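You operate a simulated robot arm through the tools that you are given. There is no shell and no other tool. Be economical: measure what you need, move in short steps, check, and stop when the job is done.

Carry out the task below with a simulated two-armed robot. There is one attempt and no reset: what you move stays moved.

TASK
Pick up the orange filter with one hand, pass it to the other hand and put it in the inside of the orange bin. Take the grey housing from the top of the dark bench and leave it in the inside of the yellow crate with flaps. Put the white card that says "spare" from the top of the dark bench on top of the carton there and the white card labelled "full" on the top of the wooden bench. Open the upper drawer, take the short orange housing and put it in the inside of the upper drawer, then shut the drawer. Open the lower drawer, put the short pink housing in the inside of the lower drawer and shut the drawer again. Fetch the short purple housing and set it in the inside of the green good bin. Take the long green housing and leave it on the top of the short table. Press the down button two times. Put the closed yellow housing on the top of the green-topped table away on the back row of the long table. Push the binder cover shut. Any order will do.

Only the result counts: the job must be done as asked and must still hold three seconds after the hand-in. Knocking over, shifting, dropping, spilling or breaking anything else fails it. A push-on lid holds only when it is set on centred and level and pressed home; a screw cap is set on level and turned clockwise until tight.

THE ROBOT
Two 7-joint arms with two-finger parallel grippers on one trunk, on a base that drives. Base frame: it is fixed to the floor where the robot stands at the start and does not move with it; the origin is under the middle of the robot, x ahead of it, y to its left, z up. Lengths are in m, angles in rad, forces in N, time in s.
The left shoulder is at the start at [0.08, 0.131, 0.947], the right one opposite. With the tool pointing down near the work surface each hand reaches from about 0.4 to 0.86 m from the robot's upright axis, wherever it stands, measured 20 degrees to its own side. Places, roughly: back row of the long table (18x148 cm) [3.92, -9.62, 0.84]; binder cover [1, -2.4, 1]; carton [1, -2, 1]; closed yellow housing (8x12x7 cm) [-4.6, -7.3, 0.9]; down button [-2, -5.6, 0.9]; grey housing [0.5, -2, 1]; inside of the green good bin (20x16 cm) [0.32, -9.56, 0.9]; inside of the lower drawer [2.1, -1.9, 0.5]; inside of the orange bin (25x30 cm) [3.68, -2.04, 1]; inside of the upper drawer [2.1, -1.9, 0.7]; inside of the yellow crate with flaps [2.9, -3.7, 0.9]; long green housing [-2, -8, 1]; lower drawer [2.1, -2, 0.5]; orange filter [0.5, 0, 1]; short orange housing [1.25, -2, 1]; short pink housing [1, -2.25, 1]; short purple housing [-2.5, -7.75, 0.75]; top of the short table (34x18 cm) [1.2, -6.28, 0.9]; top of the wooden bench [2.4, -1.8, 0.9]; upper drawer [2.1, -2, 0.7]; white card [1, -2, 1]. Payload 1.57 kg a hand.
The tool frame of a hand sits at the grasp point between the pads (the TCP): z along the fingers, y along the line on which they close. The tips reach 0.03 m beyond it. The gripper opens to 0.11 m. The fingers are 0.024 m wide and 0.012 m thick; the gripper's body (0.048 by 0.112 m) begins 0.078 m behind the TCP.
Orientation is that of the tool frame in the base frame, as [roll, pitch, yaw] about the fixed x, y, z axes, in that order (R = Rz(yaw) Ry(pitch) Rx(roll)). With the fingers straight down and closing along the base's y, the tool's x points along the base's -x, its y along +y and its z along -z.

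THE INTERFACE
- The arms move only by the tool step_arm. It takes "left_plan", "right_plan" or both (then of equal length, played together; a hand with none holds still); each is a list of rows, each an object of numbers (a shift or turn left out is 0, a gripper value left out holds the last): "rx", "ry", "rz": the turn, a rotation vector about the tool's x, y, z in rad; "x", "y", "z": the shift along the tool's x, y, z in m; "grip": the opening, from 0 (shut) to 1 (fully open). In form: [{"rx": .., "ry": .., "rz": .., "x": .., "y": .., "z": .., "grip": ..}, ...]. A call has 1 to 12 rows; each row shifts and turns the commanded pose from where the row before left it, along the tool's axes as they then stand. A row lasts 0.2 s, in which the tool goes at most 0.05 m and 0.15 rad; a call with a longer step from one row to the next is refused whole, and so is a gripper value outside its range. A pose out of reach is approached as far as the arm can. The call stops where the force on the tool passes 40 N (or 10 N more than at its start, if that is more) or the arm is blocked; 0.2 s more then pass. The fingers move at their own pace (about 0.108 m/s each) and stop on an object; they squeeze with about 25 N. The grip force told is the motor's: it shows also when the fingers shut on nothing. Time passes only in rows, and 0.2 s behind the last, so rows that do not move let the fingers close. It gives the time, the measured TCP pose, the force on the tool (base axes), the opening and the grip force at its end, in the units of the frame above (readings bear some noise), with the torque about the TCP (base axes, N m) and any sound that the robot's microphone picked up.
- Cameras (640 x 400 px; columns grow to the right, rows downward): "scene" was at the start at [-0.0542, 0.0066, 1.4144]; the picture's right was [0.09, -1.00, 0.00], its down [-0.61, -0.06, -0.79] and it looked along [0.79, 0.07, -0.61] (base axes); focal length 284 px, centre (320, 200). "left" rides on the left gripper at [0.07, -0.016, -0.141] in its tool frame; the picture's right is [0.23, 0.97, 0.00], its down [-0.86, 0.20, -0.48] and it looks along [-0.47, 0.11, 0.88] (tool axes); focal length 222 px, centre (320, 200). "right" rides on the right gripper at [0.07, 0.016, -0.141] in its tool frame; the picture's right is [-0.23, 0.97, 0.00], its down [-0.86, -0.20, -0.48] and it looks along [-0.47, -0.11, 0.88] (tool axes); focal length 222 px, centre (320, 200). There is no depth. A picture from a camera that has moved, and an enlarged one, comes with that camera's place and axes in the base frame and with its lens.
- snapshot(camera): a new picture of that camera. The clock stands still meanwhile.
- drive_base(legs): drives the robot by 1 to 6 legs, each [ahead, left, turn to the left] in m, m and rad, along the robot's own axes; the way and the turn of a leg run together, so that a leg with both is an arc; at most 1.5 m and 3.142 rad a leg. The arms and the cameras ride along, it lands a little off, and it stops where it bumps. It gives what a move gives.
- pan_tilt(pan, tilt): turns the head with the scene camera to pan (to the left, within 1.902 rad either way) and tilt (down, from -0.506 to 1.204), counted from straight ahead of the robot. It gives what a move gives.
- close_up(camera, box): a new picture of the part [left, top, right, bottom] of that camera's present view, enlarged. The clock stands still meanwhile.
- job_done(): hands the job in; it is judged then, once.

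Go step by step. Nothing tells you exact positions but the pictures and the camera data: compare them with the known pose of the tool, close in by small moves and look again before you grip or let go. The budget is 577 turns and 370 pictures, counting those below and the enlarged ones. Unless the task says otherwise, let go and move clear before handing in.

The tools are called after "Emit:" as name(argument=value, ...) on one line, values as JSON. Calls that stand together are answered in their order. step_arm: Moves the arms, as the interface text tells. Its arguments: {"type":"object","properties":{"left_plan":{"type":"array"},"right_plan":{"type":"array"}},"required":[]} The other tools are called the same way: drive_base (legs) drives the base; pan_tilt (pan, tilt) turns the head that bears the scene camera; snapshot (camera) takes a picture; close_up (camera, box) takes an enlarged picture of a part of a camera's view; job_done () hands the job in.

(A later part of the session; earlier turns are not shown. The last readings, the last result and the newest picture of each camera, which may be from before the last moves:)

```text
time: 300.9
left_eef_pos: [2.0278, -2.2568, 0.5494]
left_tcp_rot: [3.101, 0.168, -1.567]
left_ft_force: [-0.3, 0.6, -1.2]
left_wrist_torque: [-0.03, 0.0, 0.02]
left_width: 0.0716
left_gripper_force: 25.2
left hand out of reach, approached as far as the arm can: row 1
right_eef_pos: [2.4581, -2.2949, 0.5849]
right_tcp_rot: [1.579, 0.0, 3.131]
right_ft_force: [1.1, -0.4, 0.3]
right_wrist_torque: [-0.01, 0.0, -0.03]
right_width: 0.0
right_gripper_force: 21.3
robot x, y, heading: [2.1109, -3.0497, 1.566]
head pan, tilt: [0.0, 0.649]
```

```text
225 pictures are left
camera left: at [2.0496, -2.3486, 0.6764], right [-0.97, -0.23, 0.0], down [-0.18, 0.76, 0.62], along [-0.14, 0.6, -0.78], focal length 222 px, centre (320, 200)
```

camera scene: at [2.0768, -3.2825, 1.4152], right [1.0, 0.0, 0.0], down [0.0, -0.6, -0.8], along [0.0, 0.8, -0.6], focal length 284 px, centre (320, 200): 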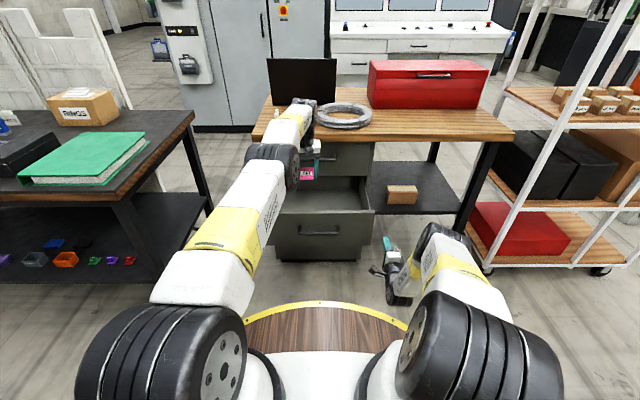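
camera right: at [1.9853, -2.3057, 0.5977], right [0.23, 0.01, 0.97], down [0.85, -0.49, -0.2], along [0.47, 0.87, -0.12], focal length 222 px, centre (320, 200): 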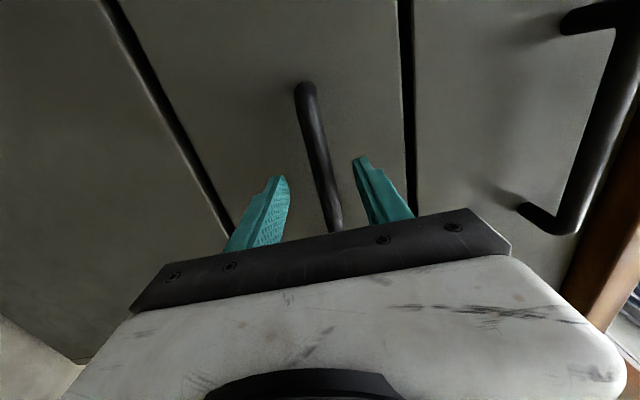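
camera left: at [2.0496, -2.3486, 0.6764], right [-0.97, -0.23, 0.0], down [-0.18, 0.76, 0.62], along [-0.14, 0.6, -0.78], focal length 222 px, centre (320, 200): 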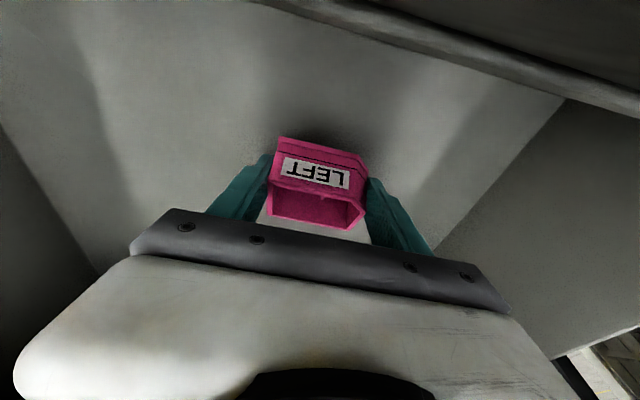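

The box is within a centimetre or so of the floor. I release and withdraw upward.

Emit:
step_arm(left_plan=[{"grip": 0.8}, {}, {"grip": 1}, {}, {"x": -0.0067, "z": -0.0394}, {"x": -0.0067, "z": -0.0394}, {"x": -0.0067, "z": -0.0394}, {"x": -0.0067, "z": -0.0394}, {"x": -0.0067, "z": -0.0394}, {"x": -0.0067, "z": -0.0394}, {}])

Emit:
snapshot(camera="left")

```text
time: 303.3
left_eef_pos: [2.0364, -2.2564, 0.789]
left_tcp_rot: [3.103, 0.169, -1.567]
left_ft_force: [1.0, 0.8, 0.5]
left_wrist_torque: [-0.03, 0.0, 0.0]
left_width: 0.1098
left_gripper_force: 0.1
right_eef_pos: [2.4561, -2.2947, 0.5848]
right_tcp_rot: [1.579, 0.001, 3.131]
right_ft_force: [-0.6, -0.6, 0.0]
right_wrist_torque: [-0.02, -0.04, -0.03]
right_width: 0.0
right_gripper_force: 20.7
robot x, y, heading: [2.1091, -3.0496, 1.567]
head pan, tilt: [0.0, 0.649]
```

```text
224 pictures are left
camera left: at [2.0585, -2.3478, 0.9156], right [-0.97, -0.23, 0.0], down [-0.18, 0.76, 0.62], along [-0.14, 0.6, -0.78], focal length 222 px, centre (320, 200)
```

left: 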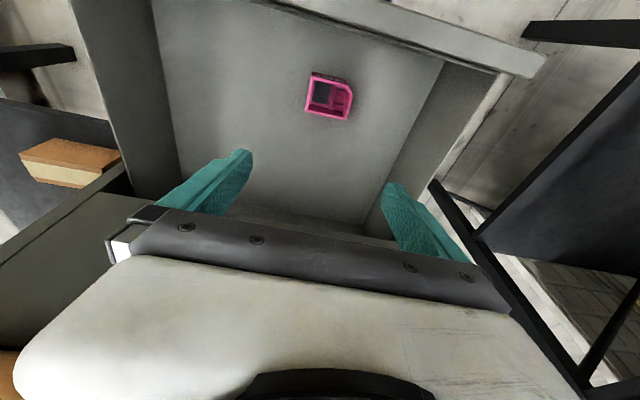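

Pink lies in the lower drawer. I back off, raise the left hand, and set the closed right fingers just below the lower handle.

Emit:
drive_base(legs=[[-0.22, 0, 0]])

Emit:
step_arm(left_plan=[{"x": -0.0067, "z": -0.0394}, {"x": -0.0067, "z": -0.0394}, {"x": -0.0067, "z": -0.0394}, {"x": -0.0067, "z": -0.0394}, {"x": -0.0067, "z": -0.0394}, {"x": -0.0067, "z": -0.0394}, {"y": 0.04}, {"y": 0.04}, {"y": 0.04}], right_plan=[{"y": -0.045}, {"x": 0.048}, {"x": 0.048}, {"x": 0.048}, {"x": 0.048}, {"x": 0.048}, {"x": 0.048}, {"x": 0.048}, {"x": 0.048}])

Emit:
snapshot(camera="right")

Emit:
snapshot(camera="scene")

```text
time: 305.0
left_eef_pos: [2.0362, -2.4787, 0.7874]
left_tcp_rot: [3.103, 0.167, -1.57]
left_ft_force: [0.1, 0.4, -0.7]
left_wrist_torque: [0.0, 0.03, 0.01]
left_width: 0.1102
left_gripper_force: 0.1
right_eef_pos: [2.4567, -2.5176, 0.5847]
right_tcp_rot: [1.58, 0.001, 3.131]
right_ft_force: [-0.2, 0.0, 0.3]
right_wrist_torque: [0.03, 0.02, 0.0]
right_width: 0.0
right_gripper_force: 21.5
robot x, y, heading: [2.1083, -3.2695, 1.563]
head pan, tilt: [0.0, 0.649]
```

```text
time: 307.0
left_eef_pos: [1.9266, -2.4798, 1.0322]
left_tcp_rot: [3.106, 0.168, -1.572]
left_ft_force: [0.1, 0.5, 0.3]
left_wrist_torque: [-0.01, 0.12, -0.01]
left_width: 0.1099
left_gripper_force: 0.1
right_eef_pos: [2.1264, -2.4994, 0.5685]
right_tcp_rot: [1.579, 0.001, 3.131]
right_ft_force: [0.2, -0.2, 0.2]
right_wrist_torque: [-0.04, -0.03, 0.03]
right_width: 0.0001
right_gripper_force: 20.9
right hand out of reach, approached as far as the arm can: row 6, 7, 8, 9
robot x, y, heading: [2.106, -3.2699, 1.565]
head pan, tilt: [0.0, 0.649]
```

```text
223 pictures are left
camera right: at [2.0539, -2.6402, 0.5863], right [0.23, 0.01, 0.97], down [0.85, -0.49, -0.2], along [0.48, 0.87, -0.12], focal length 222 px, centre (320, 200)
```

right: 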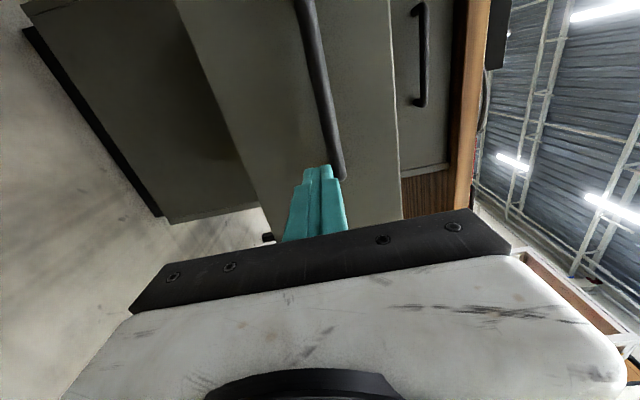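

```text
222 pictures are left
camera scene: at [2.1074, -3.3264, 1.4152], right [1.0, -0.01, 0.0], down [0.0, -0.6, -0.8], along [0.0, 0.8, -0.6], focal length 284 px, centre (320, 200)
```

scene: 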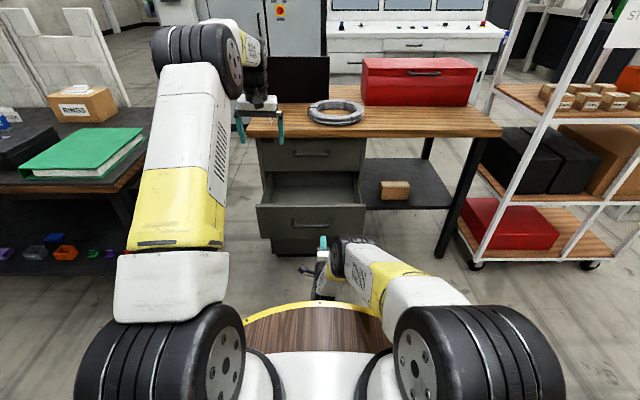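

Emit:
step_arm(right_plan=[{"y": -0.02}, {"y": -0.015}, {}])

Emit:
snapshot(camera="right")

```text
time: 307.8
left_eef_pos: [1.9259, -2.4807, 1.0331]
left_tcp_rot: [3.103, 0.167, -1.568]
left_ft_force: [0.1, -0.5, 0.5]
left_wrist_torque: [0.0, 0.01, 0.03]
left_width: 0.1099
left_gripper_force: 0.1
right_eef_pos: [2.1255, -2.4985, 0.5683]
right_tcp_rot: [1.58, 0.001, 3.131]
right_ft_force: [0.1, 0.7, 0.1]
right_wrist_torque: [0.01, 0.0, 0.02]
right_width: 0.0001
right_gripper_force: 21.2
right hand out of reach, approached as far as the arm can: row 1, 2
robot x, y, heading: [2.1062, -3.2761, 1.569]
head pan, tilt: [0.0, 0.649]
```

```text
221 pictures are left
camera right: at [2.0529, -2.64, 0.5866], right [0.23, 0.01, 0.97], down [0.85, -0.49, -0.2], along [0.48, 0.87, -0.12], focal length 222 px, centre (320, 200)
```

right: 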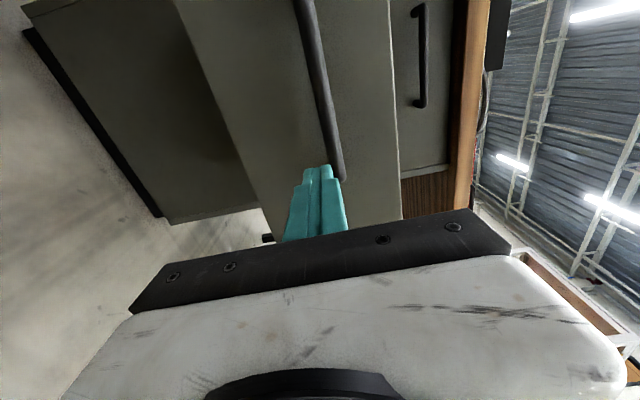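

I retract the hand a little so it can go lower.

Emit:
step_arm(right_plan=[{"z": -0.045}, {"z": -0.045}, {"z": -0.03, "y": -0.02}, {"y": -0.03, "x": 0.02}, {"x": 0.025}, {}])

Emit:
snapshot(camera="right")

```text
time: 309.2
left_eef_pos: [1.925, -2.48, 1.0326]
left_tcp_rot: [3.103, 0.168, -1.568]
left_ft_force: [-0.4, -0.4, -0.9]
left_wrist_torque: [-0.02, 0.02, 0.02]
left_width: 0.1102
left_gripper_force: 0.1
right_eef_pos: [2.0921, -2.6169, 0.5473]
right_tcp_rot: [1.579, 0.0, 3.132]
right_ft_force: [0.7, 0.2, 0.5]
right_wrist_torque: [-0.01, 0.02, -0.03]
right_width: 0.0002
right_gripper_force: 21.3
right hand out of reach, approached as far as the arm can: row 4
robot x, y, heading: [2.1093, -3.2726, 1.568]
head pan, tilt: [0.0, 0.649]
```

```text
220 pictures are left
camera right: at [2.0212, -2.7576, 0.5639], right [0.23, 0.01, 0.97], down [0.85, -0.49, -0.2], along [0.48, 0.87, -0.12], focal length 222 px, centre (320, 200)
```

right: 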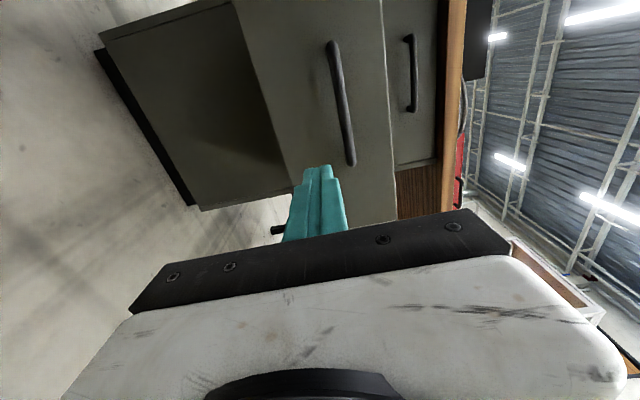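

Aligned below the handle. I raise the left hand and drive forward 0.4 m, pushing the drawer in.

Emit:
step_arm(left_plan=[{"x": -0.0067, "z": -0.0394}, {"x": -0.0067, "z": -0.0394}, {}])

Emit:
drive_base(legs=[[0.2, 0, 0], [0.2, 0, 0]])

Emit:
snapshot(camera="scene")

```text
time: 310.0
left_eef_pos: [1.9275, -2.48, 1.112]
left_tcp_rot: [3.104, 0.168, -1.569]
left_ft_force: [-0.3, -0.2, 0.3]
left_wrist_torque: [-0.01, -0.02, 0.0]
left_width: 0.11
left_gripper_force: 0.1
right_eef_pos: [2.093, -2.6159, 0.5469]
right_tcp_rot: [1.58, 0.001, 3.13]
right_ft_force: [0.5, -0.2, 0.5]
right_wrist_torque: [0.03, -0.03, -0.04]
right_width: 0.0003
right_gripper_force: 21.2
robot x, y, heading: [2.1081, -3.2715, 1.564]
head pan, tilt: [0.0, 0.649]
```

```text
time: 312.8
left_eef_pos: [1.928, -2.0814, 1.1106]
left_tcp_rot: [3.104, 0.168, -1.565]
left_ft_force: [-0.3, -0.8, -0.4]
left_wrist_torque: [-0.02, 0.0, -0.03]
left_width: 0.1101
left_gripper_force: 0.1
right_eef_pos: [2.0932, -2.217, 0.5453]
right_tcp_rot: [1.58, 0.002, 3.133]
right_ft_force: [-0.8, 0.0, 0.2]
right_wrist_torque: [-0.02, -0.01, -0.02]
right_width: 0.0
right_gripper_force: 21.6
robot x, y, heading: [2.1067, -2.8774, 1.568]
head pan, tilt: [0.0, 0.649]
```

```text
219 pictures are left
camera scene: at [2.1084, -2.927, 1.4152], right [1.0, 0.0, 0.0], down [0.0, -0.6, -0.8], along [0.0, 0.8, -0.6], focal length 284 px, centre (320, 200)
```

scene: 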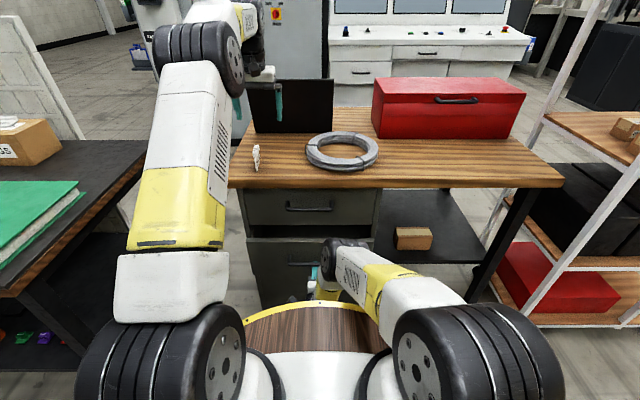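

Emit:
step_arm(right_plan=[{"z": 0.03}, {"z": 0.03}, {"z": 0.015}, {"z": 0.012}, {"z": 0.01}, {}])

Emit:
close_up(camera="scene", box=[220, 140, 400, 310])

```text
time: 314.0
left_eef_pos: [1.9283, -2.0817, 1.1109]
left_tcp_rot: [3.103, 0.168, -1.566]
left_ft_force: [-0.6, -0.1, -0.5]
left_wrist_torque: [-0.02, 0.03, 0.0]
left_width: 0.11
left_gripper_force: 0.1
right_eef_pos: [2.094, -2.1343, 0.5596]
right_tcp_rot: [1.586, 0.001, 3.132]
right_ft_force: [2.2, -13.8, 7.8]
right_wrist_torque: [0.33, 0.09, 0.07]
right_width: 0.0
right_gripper_force: 21.6
right hand out of reach, approached as far as the arm can: row 1, 2, 4, 5
robot x, y, heading: [2.1074, -2.8706, 1.567]
head pan, tilt: [0.0, 0.649]
stopped in row 5 (right hand): the force on the tool passed its limit at 57 N (the readings are from after the stop); the commanded pose is now the measured one
```

```text
2.35 times, centred on (310, 225) of scene
camera zoom: at [2.1086, -2.9281, 1.4151], right [1.0, 0.0, 0.0], down [0.0, -0.6, -0.8], along [0.0, 0.8, -0.6], focal length 669 px, centre (344, 141)
```

zoom: 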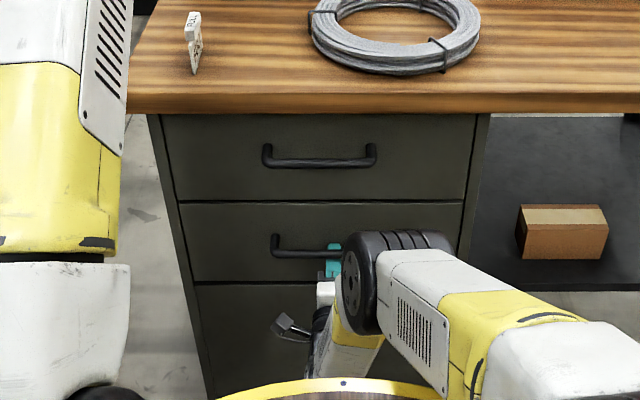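

Both drawers are shut. Now I retract the right hand, raise it and return it to a home pose (pointing down) for the next job, the grey housing.

Emit:
step_arm(right_plan=[{"z": -0.04}, {"z": -0.04}, {"z": -0.04}, {"x": -0.03, "y": 0.04}, {"x": -0.03, "y": 0.04}, {"x": -0.03, "y": 0.04}, {"x": -0.03, "y": 0.04}, {"x": -0.03, "y": 0.04}, {"x": -0.03, "y": 0.04}, {"x": -0.02, "y": 0.045}, {"x": -0.02, "y": 0.045}, {"y": 0.045}])

Emit:
drive_base(legs=[[-0.35, 0, 0]])

Emit:
step_arm(right_plan=[{"rz": -0.145}, {"rz": -0.145}, {"rz": -0.145}, {"rz": -0.145}, {"rz": -0.145}, {"rz": -0.145}, {"rz": -0.145}, {"rz": -0.145}, {"rz": -0.145}, {"rz": -0.145}, {"rz": -0.12}, {}])

Emit:
step_arm(right_plan=[{"ry": 0.15}, {"ry": 0.15}, {"ry": 0.15}, {"ry": 0.15}, {"ry": 0.15}, {"ry": 0.15}, {"ry": 0.15}, {"ry": 0.15}, {"ry": 0.15}, {"ry": 0.15}, {"ry": 0.06}, {}])

```text
time: 316.6
left_eef_pos: [1.9262, -2.0798, 1.1113]
left_tcp_rot: [3.102, 0.169, -1.568]
left_ft_force: [0.1, 1.3, -0.2]
left_wrist_torque: [-0.05, -0.01, 0.02]
left_width: 0.1099
left_gripper_force: 0.0
right_eef_pos: [2.3146, -2.2484, 0.9359]
right_tcp_rot: [1.588, 0.002, 3.134]
right_ft_force: [-0.4, -0.3, 0.8]
right_wrist_torque: [0.03, -0.02, -0.01]
right_width: 0.0002
right_gripper_force: 20.8
robot x, y, heading: [2.1108, -2.8704, 1.57]
head pan, tilt: [0.0, 0.649]
```

```text
time: 318.8
left_eef_pos: [1.9255, -2.4313, 1.1123]
left_tcp_rot: [3.103, 0.167, -1.564]
left_ft_force: [-0.1, -0.1, -1.0]
left_wrist_torque: [-0.02, -0.03, -0.01]
left_width: 0.1098
left_gripper_force: 0.0
right_eef_pos: [2.3131, -2.5984, 0.9353]
right_tcp_rot: [1.586, -0.001, 3.135]
right_ft_force: [-0.8, 0.3, -0.6]
right_wrist_torque: [-0.01, -0.04, 0.0]
right_width: 0.0
right_gripper_force: 21.3
robot x, y, heading: [2.1104, -3.2246, 1.567]
head pan, tilt: [0.0, 0.649]
```

```text
time: 321.4
left_eef_pos: [1.9247, -2.4324, 1.1134]
left_tcp_rot: [3.104, 0.168, -1.566]
left_ft_force: [-0.1, -0.6, -0.5]
left_wrist_torque: [-0.02, 0.01, 0.01]
left_width: 0.1103
left_gripper_force: 0.1
right_eef_pos: [2.313, -2.5984, 0.9357]
right_tcp_rot: [-3.013, 1.555, -1.45]
right_ft_force: [0.0, 0.5, -0.1]
right_wrist_torque: [-0.02, 0.0, 0.01]
right_width: 0.0
right_gripper_force: 21.1
robot x, y, heading: [2.106, -3.2257, 1.569]
head pan, tilt: [0.0, 0.649]
```

```text
time: 324.0
left_eef_pos: [1.9254, -2.4321, 1.1127]
left_tcp_rot: [3.102, 0.168, -1.566]
left_ft_force: [0.3, 0.0, 0.1]
left_wrist_torque: [0.03, 0.01, -0.03]
left_width: 0.1098
left_gripper_force: 0.1
right_eef_pos: [2.313, -2.5985, 0.937]
right_tcp_rot: [-3.141, -0.005, -1.575]
right_ft_force: [-0.4, -0.2, 0.3]
right_wrist_torque: [0.0, 0.0, -0.01]
right_width: 0.0
right_gripper_force: 21.1
robot x, y, heading: [2.1094, -3.2238, 1.564]
head pan, tilt: [0.0, 0.649]
```

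Emit:
step_arm(right_plan=[{"z": -0.045, "x": 0.02}, {"z": -0.045, "x": 0.02}, {"z": -0.045, "x": 0.02}, {"z": -0.045, "x": 0.02}, {}])

Emit:
drive_base(legs=[[0, 1.5, 0], [0, 0.15, -0.8], [0.18, 0.19, 0]])

Emit:
pan_tilt(pan=0.8, tilt=0.5)

Emit:
snapshot(camera="scene")

Emit:
snapshot(camera="left")

```text
time: 325.2
left_eef_pos: [1.9254, -2.4307, 1.112]
left_tcp_rot: [3.103, 0.168, -1.565]
left_ft_force: [-0.3, 0.1, 0.0]
left_wrist_torque: [0.01, 0.0, 0.01]
left_width: 0.1101
left_gripper_force: 0.1
right_eef_pos: [2.3121, -2.677, 1.1169]
right_tcp_rot: [-3.142, -0.005, -1.577]
right_ft_force: [-0.3, 0.0, -0.3]
right_wrist_torque: [-0.01, 0.0, -0.01]
right_width: 0.0
right_gripper_force: 21.2
robot x, y, heading: [2.1076, -3.222, 1.565]
head pan, tilt: [0.0, 0.649]
```

```text
time: 336.2
left_eef_pos: [0.9058, -2.2254, 1.1119]
left_tcp_rot: [3.105, 0.168, -2.357]
left_ft_force: [0.3, 0.1, 0.3]
left_wrist_torque: [0.01, 0.03, -0.03]
left_width: 0.11
left_gripper_force: 0.1
right_eef_pos: [1.0025, -2.6729, 1.115]
right_tcp_rot: [-3.141, -0.003, -2.369]
right_ft_force: [-0.3, -0.5, -0.3]
right_wrist_torque: [0.04, 0.01, 0.01]
right_width: 0.0001
right_gripper_force: 21.9
robot x, y, heading: [0.4713, -2.9115, 0.78]
head pan, tilt: [0.0, 0.649]
```

```text
time: 337.4
left_eef_pos: [0.9059, -2.2254, 1.1115]
left_tcp_rot: [3.102, 0.167, -2.358]
left_ft_force: [0.6, -0.3, 0.1]
left_wrist_torque: [0.0, 0.0, 0.01]
left_width: 0.1103
left_gripper_force: 0.0
right_eef_pos: [1.003, -2.6729, 1.1168]
right_tcp_rot: [3.14, -0.005, -2.373]
right_ft_force: [0.0, -0.4, -0.1]
right_wrist_torque: [0.0, -0.03, -0.04]
right_width: 0.0001
right_gripper_force: 21.4
robot x, y, heading: [0.4714, -2.9118, 0.782]
head pan, tilt: [0.799, 0.499]
```

```text
217 pictures are left
camera scene: at [0.3699, -2.9197, 1.4285], right [1.0, 0.0, 0.0], down [0.0, -0.48, -0.88], along [0.0, 0.88, -0.48], focal length 284 px, centre (320, 200)
```

scene: 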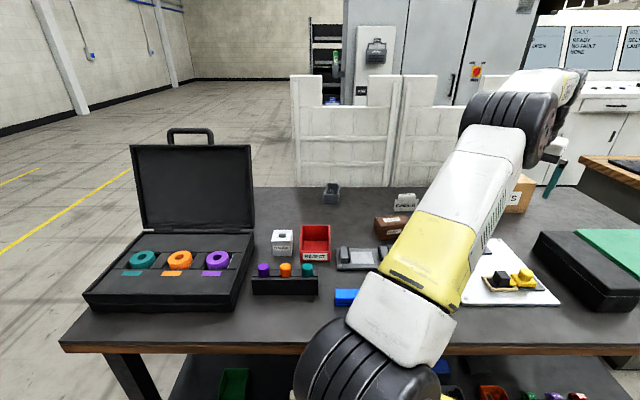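

```text
216 pictures are left
camera left: at [0.8559, -2.305, 1.2391], right [-0.85, 0.53, 0.0], down [0.41, 0.67, 0.62], along [0.33, 0.53, -0.78], focal length 222 px, centre (320, 200)
```

left: 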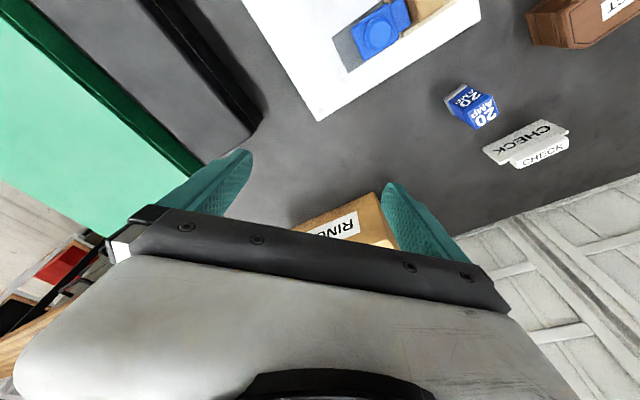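

Good view. I zoom on the grey housing and its neighbours.

Emit:
close_up(camera="scene", box=[240, 160, 440, 310])

```text
2.67 times, centred on (340, 235) of scene
camera zoom: at [0.3699, -2.9197, 1.4285], right [1.0, 0.0, 0.0], down [0.0, -0.48, -0.88], along [0.0, 0.88, -0.48], focal length 758 px, centre (267, 107)
```

zoom: 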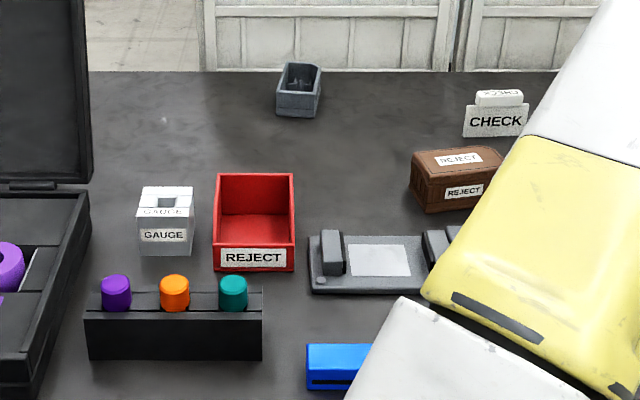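

Grey housing: about 6 cm wide, x≈0.417, y −1.97…−1.87. I turn the left hand to face north and move it over.

Emit:
step_arm(left_plan=[{"rx": -0.022, "rz": -0.13}, {"rx": -0.022, "rz": -0.13}, {"rx": -0.022, "rz": -0.13}, {"rx": -0.022, "rz": -0.13}, {"rx": -0.022, "rz": -0.13}, {"rx": -0.022, "rz": -0.126}, {"y": 0.048}, {"y": 0.048}, {"y": 0.048}, {"y": 0.048}, {"y": 0.048}, {"y": 0.048}])

Emit:
step_arm(left_plan=[{"y": 0.048}, {"y": 0.048}, {"y": 0.048}, {"y": 0.048}, {"ry": -0.15}, {"ry": -0.15}, {"ry": -0.15}, {"ry": -0.15}, {"ry": -0.15}, {}])

Emit:
snapshot(camera="left")

```text
time: 340.0
left_eef_pos: [0.6173, -2.2292, 1.1187]
left_tcp_rot: [3.116, 0.195, -1.57]
left_ft_force: [0.9, 0.2, 0.2]
left_wrist_torque: [0.02, 0.05, -0.01]
left_width: 0.11
left_gripper_force: 0.0
right_eef_pos: [1.0034, -2.6733, 1.117]
right_tcp_rot: [3.141, -0.004, -2.37]
right_ft_force: [0.1, 0.1, -0.5]
right_wrist_torque: [-0.01, 0.04, -0.01]
right_width: 0.0
right_gripper_force: 21.6
robot x, y, heading: [0.4692, -2.9097, 0.778]
head pan, tilt: [0.799, 0.499]
```

```text
time: 342.2
left_eef_pos: [0.4259, -2.2288, 1.1236]
left_tcp_rot: [3.1, 0.942, -1.598]
left_ft_force: [-0.5, 0.4, 0.5]
left_wrist_torque: [0.03, 0.03, -0.01]
left_width: 0.1101
left_gripper_force: 0.0
right_eef_pos: [1.0022, -2.6732, 1.1169]
right_tcp_rot: [-3.141, -0.004, -2.37]
right_ft_force: [-0.6, -0.5, -0.2]
right_wrist_torque: [-0.02, -0.02, 0.0]
right_width: 0.0
right_gripper_force: 20.7
robot x, y, heading: [0.4688, -2.9149, 0.776]
head pan, tilt: [0.799, 0.499]
```

```text
214 pictures are left
camera left: at [0.4441, -2.3835, 1.1508], right [-0.98, -0.14, -0.16], down [-0.18, 0.11, 0.98], along [-0.12, 0.98, -0.14], focal length 222 px, centre (320, 200)
```

left: 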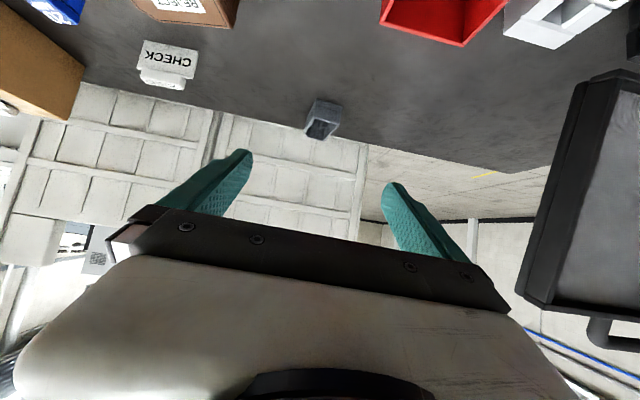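

Emit:
step_arm(left_plan=[{"x": -0.0023, "y": 0.001, "z": 0.045}, {"x": -0.0023, "y": 0.001, "z": 0.045}, {"x": -0.0023, "y": 0.001, "z": 0.045}, {"x": -0.0023, "y": 0.001, "z": 0.045}, {"x": -0.0023, "y": 0.001, "z": 0.045}, {"x": -0.0023, "y": 0.001, "z": 0.045}, {}])

Emit:
snapshot(camera="left")

```text
time: 343.8
left_eef_pos: [0.4145, -2.0017, 0.9774]
left_tcp_rot: [3.095, 0.944, -1.602]
left_ft_force: [-0.2, -0.2, 0.1]
left_wrist_torque: [0.01, 0.0, -0.03]
left_width: 0.1097
left_gripper_force: 0.1
right_eef_pos: [1.0034, -2.6729, 1.1169]
right_tcp_rot: [3.141, -0.004, -2.37]
right_ft_force: [-0.4, 0.6, 0.1]
right_wrist_torque: [-0.01, 0.03, -0.03]
right_width: 0.0002
right_gripper_force: 21.4
robot x, y, heading: [0.4705, -2.9105, 0.773]
head pan, tilt: [0.799, 0.499]
```

```text
213 pictures are left
camera left: at [0.433, -2.1558, 1.004], right [-0.98, -0.14, -0.16], down [-0.17, 0.11, 0.98], along [-0.12, 0.98, -0.13], focal length 222 px, centre (320, 200)
```

left: 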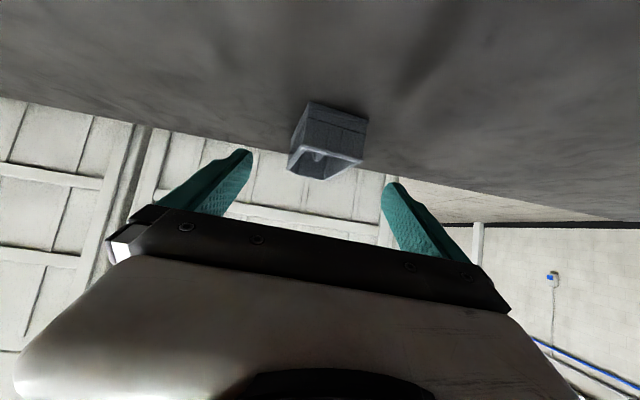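

Emit:
step_arm(left_plan=[{"x": 0.003, "y": 0.004, "z": 0.03}, {"x": 0.003, "z": 0.03}, {}])

Emit:
snapshot(camera="left")

```text
time: 344.6
left_eef_pos: [0.4088, -1.9563, 0.9377]
left_tcp_rot: [3.098, 0.943, -1.602]
left_ft_force: [0.5, -0.9, 0.1]
left_wrist_torque: [-0.03, 0.0, 0.03]
left_width: 0.1099
left_gripper_force: 0.0
right_eef_pos: [1.0033, -2.6737, 1.1162]
right_tcp_rot: [-3.14, -0.003, -2.368]
right_ft_force: [-0.1, 0.3, -0.2]
right_wrist_torque: [-0.01, -0.01, 0.03]
right_width: 0.0
right_gripper_force: 21.9
robot x, y, heading: [0.4715, -2.9092, 0.78]
head pan, tilt: [0.799, 0.499]
```

```text
212 pictures are left
camera left: at [0.4272, -2.1105, 0.964], right [-0.98, -0.14, -0.16], down [-0.17, 0.11, 0.98], along [-0.12, 0.98, -0.13], focal length 222 px, centre (320, 200)
```

left: 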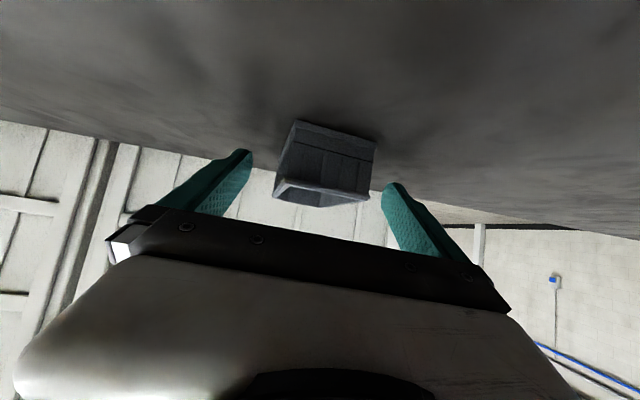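

Emit:
step_arm(left_plan=[{"x": -0.004, "z": 0.012}, {}, {"grip": 0.4}, {}, {"grip": 0}, {}, {}])

Emit:
snapshot(camera="left")

```text
time: 346.2
left_eef_pos: [0.4093, -1.9453, 0.934]
left_tcp_rot: [3.097, 0.945, -1.599]
left_ft_force: [0.0, 1.0, 1.8]
left_wrist_torque: [0.12, -0.11, 0.0]
left_width: 0.0535
left_gripper_force: 25.4
right_eef_pos: [1.002, -2.6736, 1.117]
right_tcp_rot: [-3.141, -0.002, -2.37]
right_ft_force: [0.6, 0.0, 0.2]
right_wrist_torque: [-0.02, 0.01, 0.0]
right_width: 0.0002
right_gripper_force: 21.4
robot x, y, heading: [0.4685, -2.9115, 0.775]
head pan, tilt: [0.799, 0.499]
```

```text
211 pictures are left
camera left: at [0.4273, -2.0986, 0.9604], right [-0.98, -0.14, -0.16], down [-0.17, 0.11, 0.98], along [-0.12, 0.98, -0.13], focal length 222 px, centre (320, 200)
```

left: 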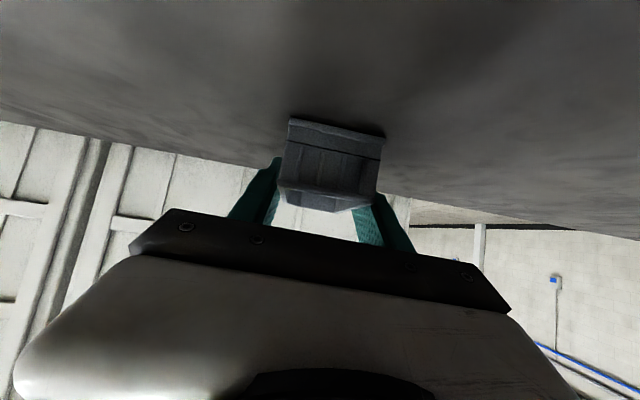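

Grey housing gripped (54 mm). I lift it and draw it back.

Emit:
step_arm(left_plan=[{"x": -0.0324, "z": -0.0235}, {"x": -0.0324, "z": -0.0235}, {"x": -0.0324, "z": -0.0235}, {"x": -0.0324, "z": -0.0235}, {"x": 0.026, "z": -0.036}, {"x": 0.026, "z": -0.036}, {"x": 0.026, "z": -0.036}, {"x": 0.026, "z": -0.036}, {"x": 0.026, "z": -0.036}, {"x": 0.026, "z": -0.036}, {}])

Emit:
snapshot(camera="left")

```text
time: 348.6
left_eef_pos: [0.416, -2.2096, 1.0945]
left_tcp_rot: [3.097, 0.943, -1.602]
left_ft_force: [-0.6, 0.9, -1.6]
left_wrist_torque: [-0.05, 0.03, 0.01]
left_width: 0.0537
left_gripper_force: 25.1
right_eef_pos: [1.003, -2.6728, 1.1177]
right_tcp_rot: [3.142, -0.004, -2.37]
right_ft_force: [0.0, -0.5, -0.6]
right_wrist_torque: [-0.01, 0.02, 0.01]
right_width: 0.0001
right_gripper_force: 20.7
robot x, y, heading: [0.4702, -2.9128, 0.776]
head pan, tilt: [0.799, 0.499]
```

```text
210 pictures are left
camera left: at [0.4332, -2.365, 1.1212], right [-0.98, -0.14, -0.16], down [-0.17, 0.11, 0.98], along [-0.12, 0.98, -0.13], focal length 222 px, centre (320, 200)
```

left: 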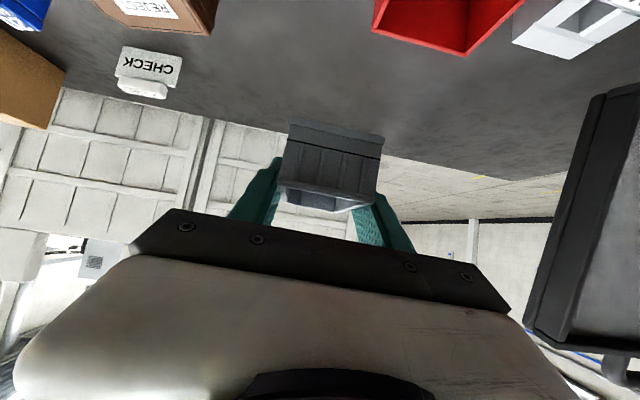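

I back off the bench, turn east and look toward the yellow crate.

Emit:
drive_base(legs=[[-0.2, -0.2, 0], [0, -0.1, -0.776], [0.9, -0.3, 0]])

Emit:
pan_tilt(pan=0, tilt=0.4)

Emit:
snapshot(camera="scene")

```text
time: 357.1
left_eef_pos: [1.8564, -3.046, 1.0953]
left_tcp_rot: [3.097, 0.944, -2.377]
left_ft_force: [0.8, 0.1, -1.2]
left_wrist_torque: [-0.01, 0.02, 0.02]
left_width: 0.0537
left_gripper_force: 25.0
right_eef_pos: [1.9515, -3.7887, 1.1174]
right_tcp_rot: [-3.141, -0.003, 3.138]
right_ft_force: [-0.7, -0.2, -0.5]
right_wrist_torque: [0.01, 0.0, -0.03]
right_width: 0.0
right_gripper_force: 21.3
robot x, y, heading: [1.404, -3.5859, -0.0]
head pan, tilt: [0.799, 0.499]
```

```text
time: 358.3
left_eef_pos: [1.8562, -3.0461, 1.0932]
left_tcp_rot: [3.095, 0.944, -2.377]
left_ft_force: [-0.7, -0.3, -1.9]
left_wrist_torque: [-0.02, -0.02, -0.03]
left_width: 0.0537
left_gripper_force: 25.2
right_eef_pos: [1.9513, -3.788, 1.1167]
right_tcp_rot: [3.14, -0.004, 3.136]
right_ft_force: [0.3, 0.0, -0.6]
right_wrist_torque: [0.03, 0.01, -0.05]
right_width: 0.0
right_gripper_force: 21.3
robot x, y, heading: [1.4036, -3.5841, -0.002]
head pan, tilt: [0.0, 0.4]
```

```text
209 pictures are left
camera scene: at [1.3572, -3.5861, 1.4377], right [0.0, -1.0, 0.0], down [-0.39, 0.0, -0.92], along [0.92, 0.0, -0.39], focal length 284 px, centre (320, 200)
```

scene: 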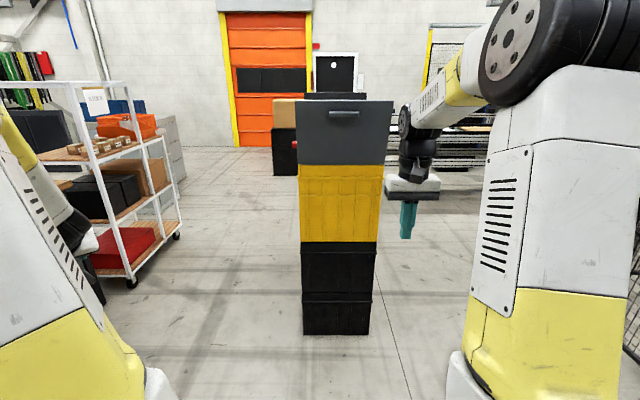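

The yellow crate (x from 2.65, y −3.48…−3.89, rim z≈1.07) has upright flaps at its west/east ends, so I'll serve it from the north side. First I bring the left hand in front of me.

Emit:
step_arm(left_plan=[{"rx": 0.103, "rz": 0.075}, {"rx": 0.103, "rz": 0.075}, {"rx": 0.103, "rz": 0.075}, {"rx": 0.103, "rz": 0.075}, {"rx": 0.103, "rz": 0.075}, {"rx": 0.103, "rz": 0.075}, {"y": -0.045}, {"y": -0.045}, {"y": -0.045}, {"y": -0.045}, {"y": -0.045}, {"y": -0.045}])

Emit:
drive_base(legs=[[0, 0.7, 0], [0, 0, -1.571], [0, 1.35, 0]])

Emit:
snapshot(camera="scene")

Emit:
snapshot(camera="left")

```text
time: 360.9
left_eef_pos: [1.9047, -3.3055, 1.0902]
left_tcp_rot: [3.12, 0.907, -3.062]
left_ft_force: [0.3, 0.4, -1.4]
left_wrist_torque: [0.02, 0.01, -0.03]
left_width: 0.0537
left_gripper_force: 25.2
left hand out of reach, approached as far as the arm can: row 1, 4, 11, 12
right_eef_pos: [1.9519, -3.7875, 1.1167]
right_tcp_rot: [-3.141, -0.005, 3.136]
right_ft_force: [-0.5, 0.5, 0.3]
right_wrist_torque: [-0.05, 0.01, 0.01]
right_width: 0.0
right_gripper_force: 21.5
robot x, y, heading: [1.4005, -3.5849, -0.0]
head pan, tilt: [0.0, 0.4]
```

```text
time: 373.7
left_eef_pos: [2.8673, -3.3922, 1.0883]
left_tcp_rot: [3.118, 0.911, 1.605]
left_ft_force: [-6.6, -0.8, -0.3]
left_wrist_torque: [-0.08, 0.2, -0.44]
left_width: 0.0538
left_gripper_force: 25.3
right_eef_pos: [2.3975, -3.437, 1.1168]
right_tcp_rot: [-3.141, -0.003, 1.561]
right_ft_force: [-0.2, -0.1, -0.6]
right_wrist_torque: [0.0, -0.02, -0.01]
right_width: 0.0
right_gripper_force: 21.1
robot x, y, heading: [2.6049, -2.8932, -1.579]
head pan, tilt: [0.0, 0.4]
stopped in leg 3: the force on the tool passed its limit at 54 N (the readings are from after the stop); the commanded pose is now the measured one
```

```text
208 pictures are left
camera scene: at [2.6032, -2.8455, 1.4377], right [-1.0, 0.01, 0.0], down [0.0, 0.39, -0.92], along [-0.01, -0.92, -0.39], focal length 284 px, centre (320, 200)
```

scene: 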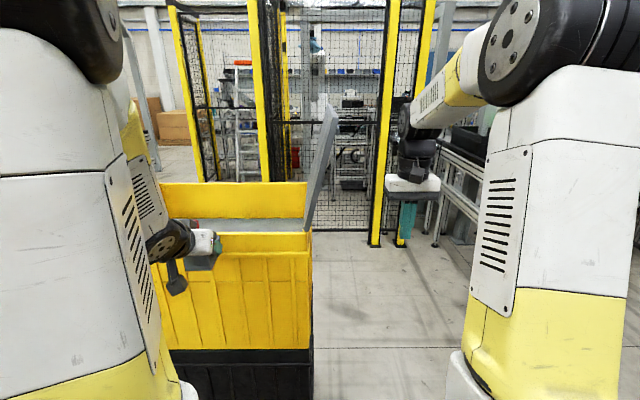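

```text
207 pictures are left
camera left: at [2.8428, -3.2394, 1.1204], right [0.97, 0.19, -0.17], down [0.19, -0.13, 0.97], along [0.16, -0.97, -0.17], focal length 222 px, centre (320, 200)
```

left: 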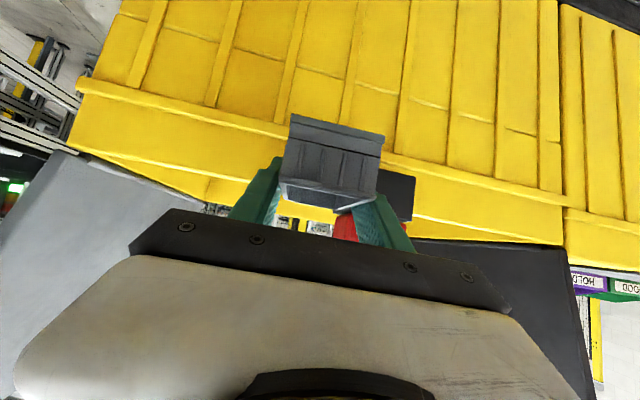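

The left hand brushed something during the strafe. I raise it 12 cm and check.

Emit:
step_arm(left_plan=[{"x": -0.0316, "z": -0.0245}, {"x": -0.0316, "z": -0.0245}, {"x": -0.0316, "z": -0.0245}, {}])

Emit:
snapshot(camera="left")

Emit:
pan_tilt(pan=0.4, tilt=0.55)

Emit:
snapshot(camera="scene")

```text
time: 374.1
left_eef_pos: [2.8694, -3.3908, 1.1135]
left_tcp_rot: [3.123, 0.902, 1.617]
left_ft_force: [-22.6, 0.1, -2.3]
left_wrist_torque: [0.04, 0.52, -1.49]
left_width: 0.0557
left_gripper_force: 25.0
right_eef_pos: [2.395, -3.4358, 1.1152]
right_tcp_rot: [3.141, -0.004, 1.559]
right_ft_force: [0.3, 0.6, -0.5]
right_wrist_torque: [-0.01, -0.04, 0.0]
right_width: 0.0
right_gripper_force: 21.1
robot x, y, heading: [2.5979, -2.8865, -1.579]
head pan, tilt: [0.0, 0.4]
stopped in row 1 (left hand): the force on the tool passed its limit at 55 N (the readings are from after the stop); the commanded pose is now the measured one
```

```text
206 pictures are left
camera left: at [2.8445, -3.2365, 1.1461], right [0.97, 0.2, -0.17], down [0.2, -0.14, 0.97], along [0.17, -0.97, -0.18], focal length 222 px, centre (320, 200)
```

left: 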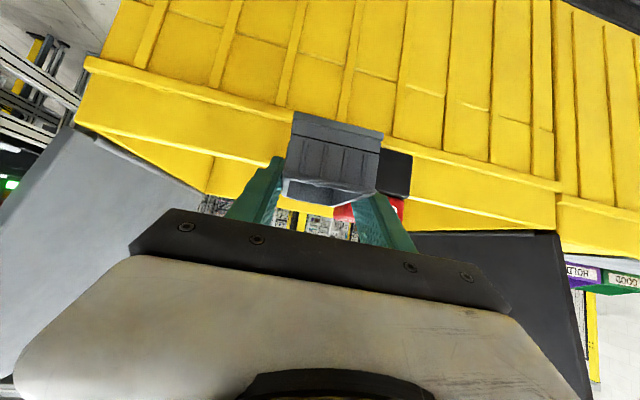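

```text
time: 375.0
left_eef_pos: [2.871, -3.3893, 1.1134]
left_tcp_rot: [3.126, 0.904, 1.622]
left_ft_force: [-39.0, 12.5, 2.3]
left_wrist_torque: [0.18, 0.82, -1.79]
left_width: 0.057
left_gripper_force: 25.2
right_eef_pos: [2.3952, -3.4354, 1.1167]
right_tcp_rot: [3.14, -0.003, 1.558]
right_ft_force: [0.8, -0.2, 0.8]
right_wrist_torque: [-0.02, -0.04, 0.04]
right_width: 0.0
right_gripper_force: 21.1
robot x, y, heading: [2.6036, -2.8871, -1.58]
head pan, tilt: [0.4, 0.55]
```

```text
205 pictures are left
camera scene: at [2.6364, -2.835, 1.424], right [-0.92, -0.38, 0.0], down [-0.2, 0.48, -0.85], along [0.33, -0.79, -0.52], focal length 284 px, centre (320, 200)
```

scene: 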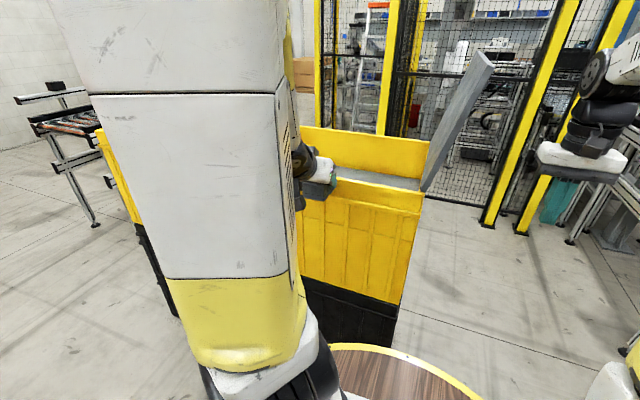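

Something is pressing on the housing's east front corner — the black/red object beside it. I zoom in.

Emit:
close_up(camera="left", box=[220, 80, 460, 260])

Emit:
close_up(camera="scene", box=[270, 110, 450, 240])

```text
2.22 times, centred on (340, 170) of left
camera zoom: at [2.8452, -3.2357, 1.1467], right [0.96, 0.2, -0.17], down [0.2, -0.14, 0.97], along [0.17, -0.97, -0.18], focal length 494 px, centre (276, 267)
```

zoom: 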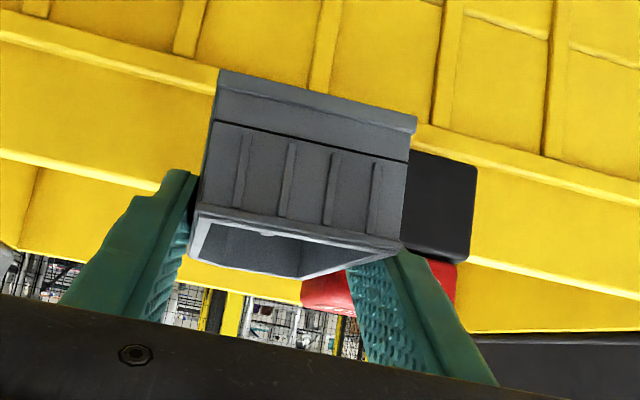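

```text
3.08 times, centred on (360, 175) of scene
camera zoom: at [2.6364, -2.835, 1.424], right [-0.92, -0.38, 0.0], down [-0.2, 0.48, -0.85], along [0.33, -0.79, -0.52], focal length 875 px, centre (197, 277)
```

zoom: 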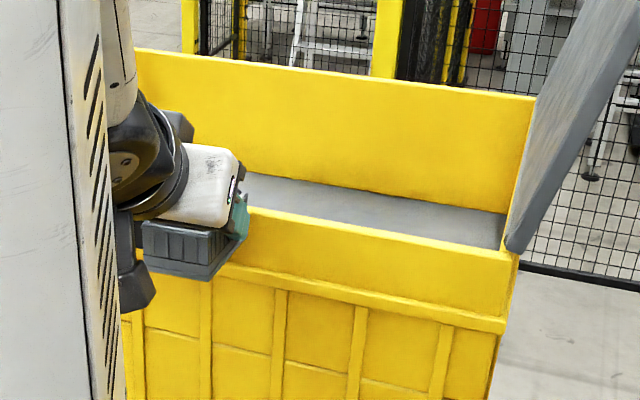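

It is a black-and-red latch on the crate rim. I move the hand away from it (−x), then up.

Emit:
step_arm(left_plan=[{"y": -0.025}, {"x": -0.0316, "z": -0.0245}, {"x": -0.0316, "z": -0.0245}, {"x": -0.0316, "z": -0.0245}, {}])

Emit:
snapshot(camera="left")

```text
time: 375.5
left_eef_pos: [2.8769, -3.3845, 1.1286]
left_tcp_rot: [3.115, 0.887, 1.682]
left_ft_force: [-18.0, -1.8, 1.8]
left_wrist_torque: [-0.21, 0.61, -0.82]
left_width: 0.0632
left_gripper_force: 24.4
right_eef_pos: [2.3964, -3.4371, 1.1164]
right_tcp_rot: [3.139, -0.006, 1.561]
right_ft_force: [-0.8, 0.0, 0.4]
right_wrist_torque: [0.02, -0.07, -0.02]
right_width: 0.0001
right_gripper_force: 21.8
robot x, y, heading: [2.6078, -2.8908, -1.577]
head pan, tilt: [0.4, 0.55]
stopped in row 2 (left hand): the force on the tool passed its limit at 86 N (the readings are from after the stop); the commanded pose is now the measured one
```

```text
202 pictures are left
camera left: at [2.8399, -3.2338, 1.1636], right [0.95, 0.27, -0.16], down [0.2, -0.14, 0.97], along [0.24, -0.95, -0.19], focal length 222 px, centre (320, 200)
```

left: 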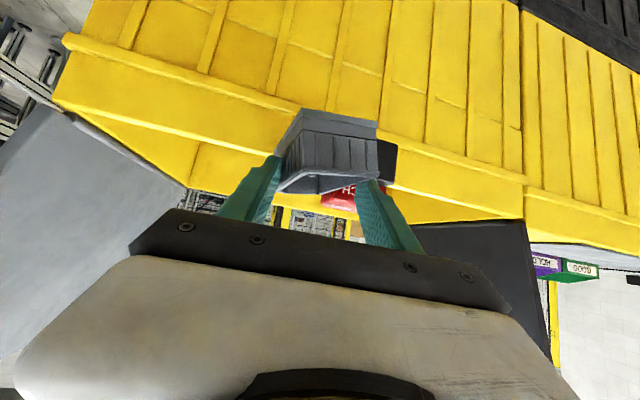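

I withdraw straight back (north) with the base to clear the latch.

Emit:
drive_base(legs=[[-0.12, 0, 0]])

Emit:
snapshot(camera="left")

Emit:
snapshot(camera="scene")

```text
time: 376.8
left_eef_pos: [2.8838, -3.2629, 1.127]
left_tcp_rot: [3.111, 0.883, 1.691]
left_ft_force: [0.6, -0.6, -1.8]
left_wrist_torque: [0.04, 0.05, -0.04]
left_width: 0.0537
left_gripper_force: 24.8
right_eef_pos: [2.3989, -3.3153, 1.1158]
right_tcp_rot: [-3.14, -0.004, 1.561]
right_ft_force: [-0.2, 0.3, -0.7]
right_wrist_torque: [0.01, -0.02, -0.01]
right_width: 0.0
right_gripper_force: 21.4
robot x, y, heading: [2.6036, -2.77, -1.574]
head pan, tilt: [0.4, 0.55]
```

```text
201 pictures are left
camera left: at [2.8445, -3.1118, 1.1634], right [0.95, 0.28, -0.16], down [0.2, -0.14, 0.97], along [0.25, -0.95, -0.19], focal length 222 px, centre (320, 200)
```

left: 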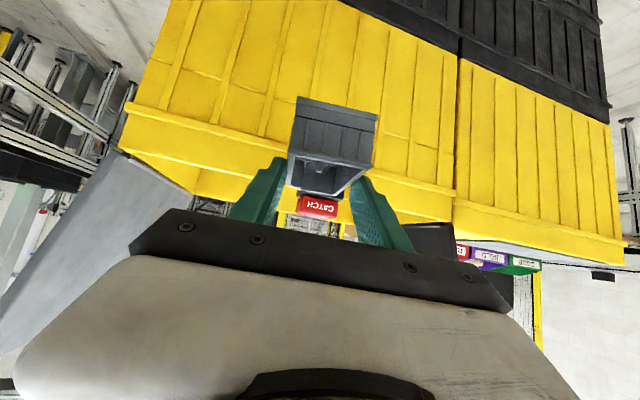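

```text
200 pictures are left
camera scene: at [2.6397, -2.7146, 1.424], right [-0.92, -0.38, 0.0], down [-0.2, 0.48, -0.85], along [0.33, -0.79, -0.52], focal length 284 px, centre (320, 200)
```

scene: 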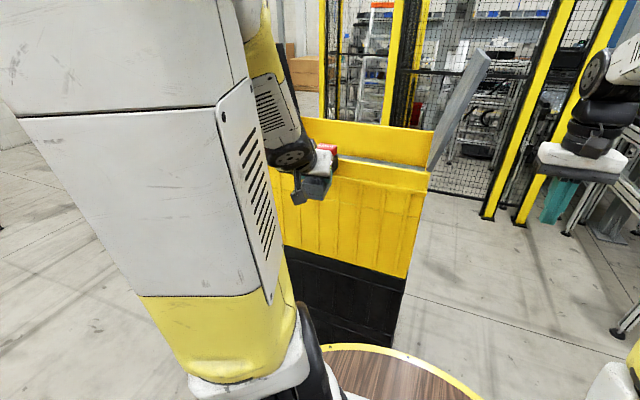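

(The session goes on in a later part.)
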